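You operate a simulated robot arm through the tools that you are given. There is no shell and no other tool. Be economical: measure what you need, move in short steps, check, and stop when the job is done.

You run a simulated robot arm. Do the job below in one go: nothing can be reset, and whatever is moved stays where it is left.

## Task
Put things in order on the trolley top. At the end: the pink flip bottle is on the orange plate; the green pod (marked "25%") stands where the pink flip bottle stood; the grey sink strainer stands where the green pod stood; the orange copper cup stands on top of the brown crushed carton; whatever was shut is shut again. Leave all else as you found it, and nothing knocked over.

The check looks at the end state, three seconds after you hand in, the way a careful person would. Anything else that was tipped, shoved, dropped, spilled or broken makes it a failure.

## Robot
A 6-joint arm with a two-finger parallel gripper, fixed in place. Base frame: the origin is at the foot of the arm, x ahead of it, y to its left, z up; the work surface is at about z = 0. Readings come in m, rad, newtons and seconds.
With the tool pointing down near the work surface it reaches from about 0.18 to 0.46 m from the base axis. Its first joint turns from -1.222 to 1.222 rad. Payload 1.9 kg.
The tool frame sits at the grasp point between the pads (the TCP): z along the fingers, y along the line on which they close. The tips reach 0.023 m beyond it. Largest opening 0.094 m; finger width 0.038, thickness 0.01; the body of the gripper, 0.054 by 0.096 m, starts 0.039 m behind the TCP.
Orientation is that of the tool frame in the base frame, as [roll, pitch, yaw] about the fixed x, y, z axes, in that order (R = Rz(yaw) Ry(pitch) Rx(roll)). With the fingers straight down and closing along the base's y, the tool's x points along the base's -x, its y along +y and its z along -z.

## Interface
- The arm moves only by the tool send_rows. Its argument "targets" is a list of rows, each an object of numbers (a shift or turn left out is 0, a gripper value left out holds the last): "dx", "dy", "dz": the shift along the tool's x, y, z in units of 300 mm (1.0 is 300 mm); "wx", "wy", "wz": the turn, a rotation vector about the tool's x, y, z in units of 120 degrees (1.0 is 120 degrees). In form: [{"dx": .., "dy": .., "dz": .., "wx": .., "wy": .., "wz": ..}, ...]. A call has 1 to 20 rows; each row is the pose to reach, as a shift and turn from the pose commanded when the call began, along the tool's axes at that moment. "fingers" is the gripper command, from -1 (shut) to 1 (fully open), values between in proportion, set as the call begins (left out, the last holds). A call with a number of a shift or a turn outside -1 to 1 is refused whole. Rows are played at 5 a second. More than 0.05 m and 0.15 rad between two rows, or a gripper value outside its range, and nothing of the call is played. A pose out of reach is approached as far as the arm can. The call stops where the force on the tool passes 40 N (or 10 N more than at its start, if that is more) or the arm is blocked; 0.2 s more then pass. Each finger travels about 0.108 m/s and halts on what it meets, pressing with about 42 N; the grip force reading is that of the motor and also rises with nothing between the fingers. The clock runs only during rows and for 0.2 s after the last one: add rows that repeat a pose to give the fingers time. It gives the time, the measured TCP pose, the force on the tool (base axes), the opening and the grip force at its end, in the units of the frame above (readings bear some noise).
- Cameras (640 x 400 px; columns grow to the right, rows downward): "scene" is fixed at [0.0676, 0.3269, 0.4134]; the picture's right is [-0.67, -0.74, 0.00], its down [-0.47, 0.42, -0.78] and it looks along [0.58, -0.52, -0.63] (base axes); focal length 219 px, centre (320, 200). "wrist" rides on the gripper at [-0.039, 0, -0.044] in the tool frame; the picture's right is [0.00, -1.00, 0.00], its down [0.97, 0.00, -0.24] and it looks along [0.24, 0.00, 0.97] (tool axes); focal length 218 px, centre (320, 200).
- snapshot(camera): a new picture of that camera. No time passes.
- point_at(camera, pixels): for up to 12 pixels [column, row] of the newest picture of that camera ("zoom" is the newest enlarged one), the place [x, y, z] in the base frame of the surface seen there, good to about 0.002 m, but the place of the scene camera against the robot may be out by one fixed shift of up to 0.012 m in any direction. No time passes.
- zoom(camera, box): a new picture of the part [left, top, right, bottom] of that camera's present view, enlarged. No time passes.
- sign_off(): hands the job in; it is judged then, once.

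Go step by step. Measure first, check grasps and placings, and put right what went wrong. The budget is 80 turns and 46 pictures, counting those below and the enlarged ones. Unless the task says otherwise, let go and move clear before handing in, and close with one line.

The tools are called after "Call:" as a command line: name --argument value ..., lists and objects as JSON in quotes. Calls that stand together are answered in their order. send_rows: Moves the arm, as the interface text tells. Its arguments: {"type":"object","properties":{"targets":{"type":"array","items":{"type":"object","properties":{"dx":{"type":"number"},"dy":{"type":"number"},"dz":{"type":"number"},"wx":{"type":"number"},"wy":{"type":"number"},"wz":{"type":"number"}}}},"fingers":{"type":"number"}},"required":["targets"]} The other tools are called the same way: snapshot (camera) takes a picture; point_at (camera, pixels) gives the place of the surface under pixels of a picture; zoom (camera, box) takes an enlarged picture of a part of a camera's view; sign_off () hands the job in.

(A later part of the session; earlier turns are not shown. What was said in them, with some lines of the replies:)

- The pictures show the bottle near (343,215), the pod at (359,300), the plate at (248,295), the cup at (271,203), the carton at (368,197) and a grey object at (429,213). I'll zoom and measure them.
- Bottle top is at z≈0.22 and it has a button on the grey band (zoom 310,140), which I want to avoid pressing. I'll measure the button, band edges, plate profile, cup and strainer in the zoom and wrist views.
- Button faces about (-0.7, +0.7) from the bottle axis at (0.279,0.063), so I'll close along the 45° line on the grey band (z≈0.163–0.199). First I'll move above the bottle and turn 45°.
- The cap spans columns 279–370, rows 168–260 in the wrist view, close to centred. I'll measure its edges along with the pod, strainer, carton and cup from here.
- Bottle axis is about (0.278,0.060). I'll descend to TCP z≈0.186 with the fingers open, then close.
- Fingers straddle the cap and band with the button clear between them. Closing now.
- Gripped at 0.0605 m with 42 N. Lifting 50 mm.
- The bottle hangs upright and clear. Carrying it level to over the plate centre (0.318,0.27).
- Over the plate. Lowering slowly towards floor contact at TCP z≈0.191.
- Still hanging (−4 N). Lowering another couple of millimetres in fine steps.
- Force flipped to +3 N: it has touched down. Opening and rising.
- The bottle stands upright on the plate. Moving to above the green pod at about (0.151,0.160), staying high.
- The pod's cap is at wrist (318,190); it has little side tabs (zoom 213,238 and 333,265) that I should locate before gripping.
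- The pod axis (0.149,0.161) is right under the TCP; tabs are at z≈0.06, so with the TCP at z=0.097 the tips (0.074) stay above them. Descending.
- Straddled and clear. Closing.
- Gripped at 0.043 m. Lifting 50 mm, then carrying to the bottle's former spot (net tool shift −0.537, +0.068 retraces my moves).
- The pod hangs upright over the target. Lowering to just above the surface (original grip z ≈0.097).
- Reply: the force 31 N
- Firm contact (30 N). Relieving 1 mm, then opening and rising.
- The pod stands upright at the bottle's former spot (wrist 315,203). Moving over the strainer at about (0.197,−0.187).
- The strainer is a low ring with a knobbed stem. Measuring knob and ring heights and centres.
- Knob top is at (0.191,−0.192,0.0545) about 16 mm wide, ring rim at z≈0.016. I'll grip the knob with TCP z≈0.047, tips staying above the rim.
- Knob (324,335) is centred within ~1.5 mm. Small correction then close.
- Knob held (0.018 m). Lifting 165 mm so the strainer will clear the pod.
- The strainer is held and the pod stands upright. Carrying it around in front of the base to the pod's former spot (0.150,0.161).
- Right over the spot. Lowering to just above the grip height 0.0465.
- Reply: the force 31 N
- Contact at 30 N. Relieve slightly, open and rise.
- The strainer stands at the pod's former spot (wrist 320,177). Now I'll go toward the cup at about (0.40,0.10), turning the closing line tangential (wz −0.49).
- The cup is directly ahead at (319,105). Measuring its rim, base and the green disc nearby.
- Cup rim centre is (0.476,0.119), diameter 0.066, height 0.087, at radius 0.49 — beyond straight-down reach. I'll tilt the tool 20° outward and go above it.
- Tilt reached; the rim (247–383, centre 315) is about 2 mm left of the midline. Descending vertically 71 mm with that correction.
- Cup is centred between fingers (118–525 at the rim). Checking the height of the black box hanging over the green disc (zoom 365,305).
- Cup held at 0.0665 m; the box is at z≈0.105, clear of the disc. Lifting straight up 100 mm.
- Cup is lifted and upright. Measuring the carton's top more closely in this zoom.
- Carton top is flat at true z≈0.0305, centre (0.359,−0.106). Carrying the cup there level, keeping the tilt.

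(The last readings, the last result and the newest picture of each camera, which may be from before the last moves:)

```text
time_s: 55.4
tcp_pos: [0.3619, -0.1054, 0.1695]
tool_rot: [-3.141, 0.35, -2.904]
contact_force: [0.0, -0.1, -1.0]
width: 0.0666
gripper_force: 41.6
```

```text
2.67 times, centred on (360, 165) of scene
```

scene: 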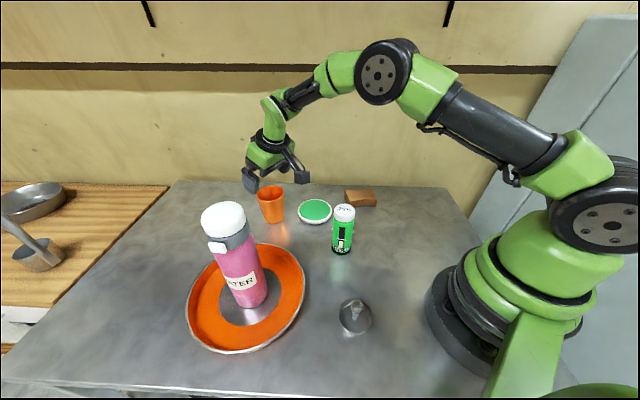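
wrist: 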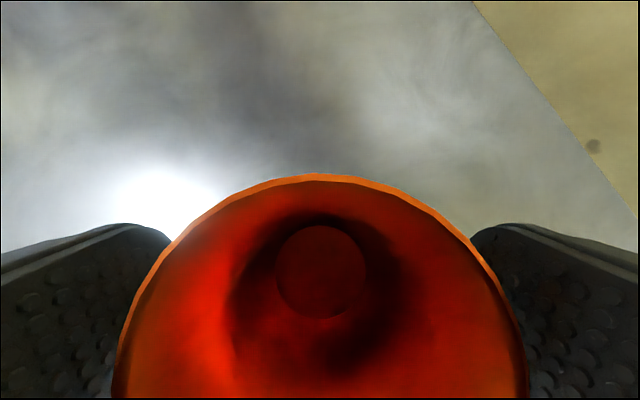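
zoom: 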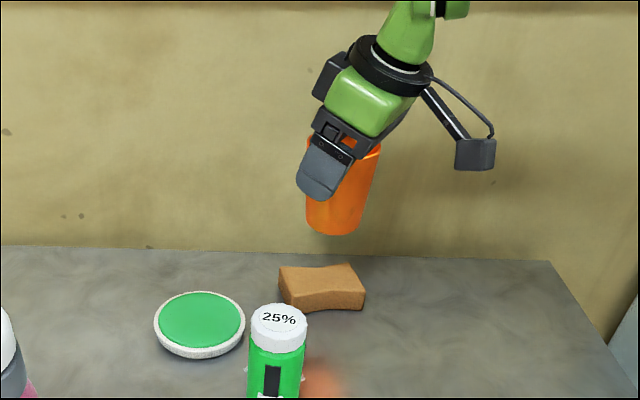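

The cup hangs upright (its axis matches the vertical's vanishing line) over the carton. Lowering to ~3 mm above contact.

Call:
send_rows --targets '[{"dx": 0.015, "dz": 0.041}, {"dx": 0.033, "dz": 0.09}, {"dx": 0.051, "dz": 0.139}, {"dx": 0.064, "dz": 0.175}, {"dx": 0.073, "dz": 0.199}, {"dx": 0.0774, "dz": 0.2113}, {"dx": 0.0774, "dz": 0.2113}]'

Call:
zoom --camera "scene" --box '[310, 140, 430, 215]'

```text
time_s: 57.0
tcp_pos: [0.3623, -0.1061, 0.1016]
tool_rot: [-3.141, 0.351, -2.905]
contact_force: [0.0, 0.2, -2.1]
width: 0.0664
gripper_force: 41.7
```

```text
5.33 times, centred on (370, 178) of scene
```

zoom: 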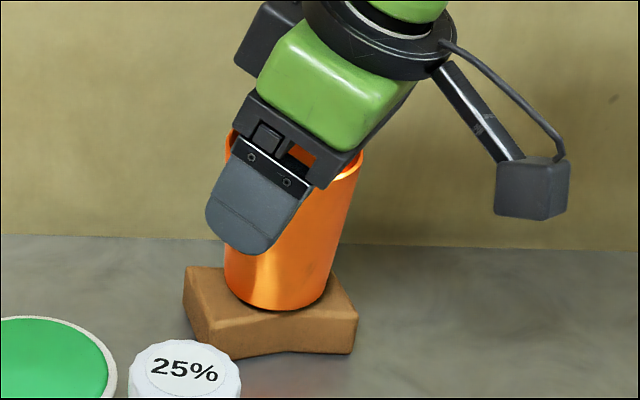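

Cup base sits over the carton's middle, perhaps 2 mm far. Applying that small shift and lowering in 1 mm steps.

Call:
send_rows --targets '[{"dx": 0.0075, "dy": 0.002, "dz": -0.0028}, {"dx": 0.0087, "dy": 0.002, "dz": 0.0003}, {"dx": 0.0098, "dy": 0.002, "dz": 0.0035}, {"dx": 0.0098, "dy": 0.002, "dz": 0.0035}]'

```text
time_s: 58.0
tcp_pos: [0.3585, -0.1052, 0.1003]
tool_rot: [3.14, 0.352, -2.902]
contact_force: [0.2, -0.8, -1.0]
width: 0.0663
gripper_force: 41.7
```

Call:
send_rows --targets '[{"dx": 0.0006, "dz": 0.0016}, {"dx": 0.0012, "dz": 0.0031}, {"dx": 0.0012, "dz": 0.0031}]'

```text
time_s: 58.8
tcp_pos: [0.3591, -0.1054, 0.0991]
tool_rot: [3.141, 0.351, -2.904]
contact_force: [0.5, 1.4, 2.2]
width: 0.0663
gripper_force: 42.2
```

Call:
send_rows --targets '[{"dx": 0.0005, "dz": 0.0014}, {"dx": 0.0005, "dz": 0.0014}]'

```text
time_s: 59.4
tcp_pos: [0.3581, -0.1066, 0.0994]
tool_rot: [-3.141, 0.352, -2.902]
contact_force: [0.8, -0.1, 9.0]
width: 0.0664
gripper_force: 42.1
```

Contact confirmed (9 N). Opening, then retreating straight up.

Call:
send_rows --targets '[{}, {}, {}, {}]' --fingers 1

Call:
zoom --camera "scene" --box '[310, 140, 430, 215]'

```text
time_s: 60.4
tcp_pos: [0.3579, -0.1046, 0.0992]
tool_rot: [3.141, 0.351, -2.904]
contact_force: [0.2, 0.2, -0.3]
width: 0.0939
gripper_force: 0.0
```

```text
5.33 times, centred on (370, 178) of scene
```

zoom: 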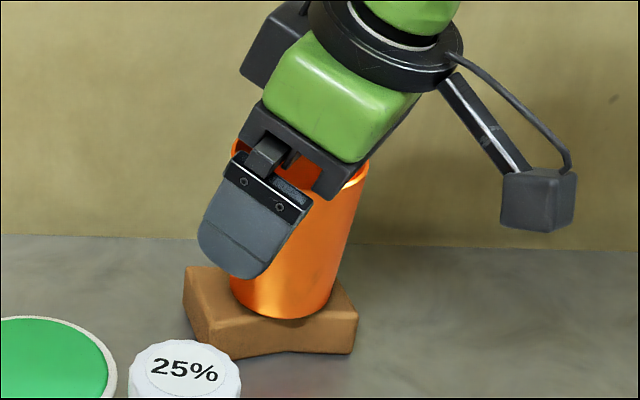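

The cup rests on the carton. Rising straight up 120 mm.

Call:
send_rows --targets '[{"dx": -0.006, "dz": -0.0157}, {"dx": -0.02, "dz": -0.0546}, {"dx": -0.045, "dz": -0.1228}, {"dx": -0.075, "dz": -0.2047}, {"dx": -0.105, "dz": -0.2866}, {"dx": -0.13, "dz": -0.355}, {"dx": -0.1376, "dz": -0.3756}, {"dx": -0.1376, "dz": -0.3756}]'

Call:
snapshot --camera "scene"

Call:
snapshot --camera "wrist"

```text
time_s: 62.2
tcp_pos: [0.3593, -0.1053, 0.2179]
tool_rot: [-3.141, 0.35, -2.903]
contact_force: [0.1, -0.4, -0.3]
width: 0.0941
gripper_force: 0.1
```

```text
9 pictures are left
```

scene: 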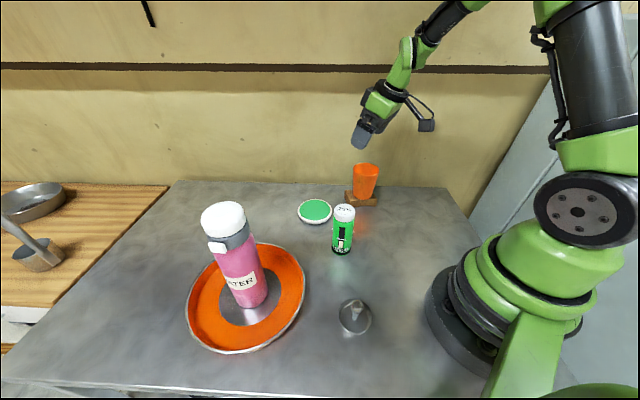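

```text
8 pictures are left
```

wrist: 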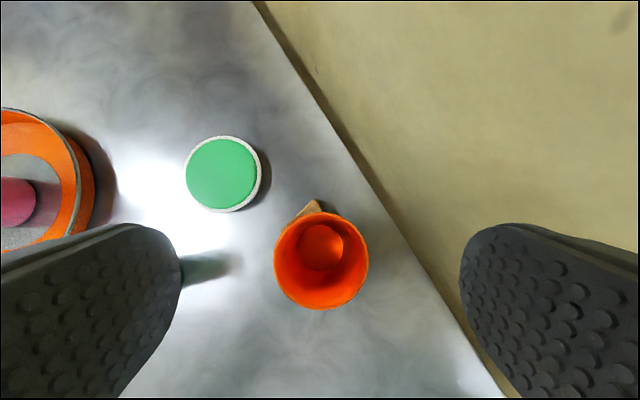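

Everything appears in place. Final close look at the bottle lid and strainer, plus position checks (scene offset ≈ −0.004,−0.006,+0.006).

Call:
zoom --camera "scene" --box '[180, 190, 390, 345]'

Call:
zoom --camera "scene" --box '[290, 150, 402, 220]'

Call:
point_at --camera "scene" --pixels '[[344, 209], [355, 307], [341, 252], [314, 210], [365, 165], [222, 212], [205, 270], [300, 300]]'

```text
2.58 times, centred on (285, 268) of scene
```

zoom: 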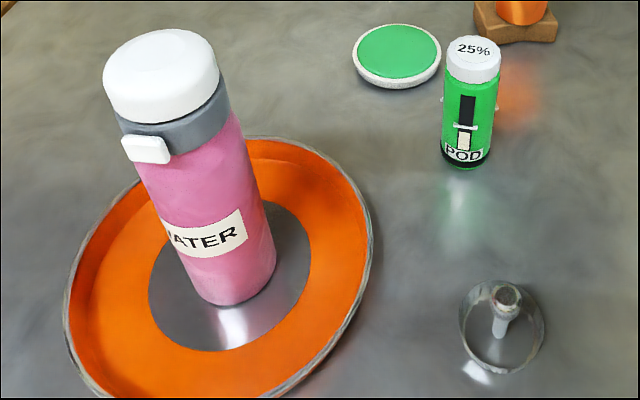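

```text
5.71 times, centred on (346, 185) of scene
```

zoom: 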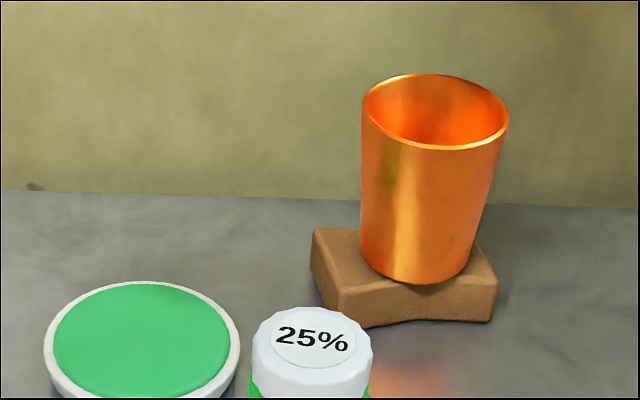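

```text
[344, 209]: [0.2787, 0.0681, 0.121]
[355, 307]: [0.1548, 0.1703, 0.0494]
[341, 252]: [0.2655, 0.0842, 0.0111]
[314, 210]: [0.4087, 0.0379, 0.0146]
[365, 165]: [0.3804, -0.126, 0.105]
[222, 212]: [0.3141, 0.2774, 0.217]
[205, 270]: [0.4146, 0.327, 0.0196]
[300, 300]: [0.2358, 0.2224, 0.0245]
```

The bottle is shut and upright on the plate, the pod is at about (0.278,0.061), the strainer at about (0.150,0.162), and the cup is upright on the carton. The gripper is clear, so I'm handing in.

Call:
sign_off

```text
The job is handed in.
```

I've handed the job in: the bottle is on the plate with its lid shut, the pod is where the bottle stood, the strainer is where the pod stood, the cup is on the carton, and the last pictures show everything upright and nothing else moved.
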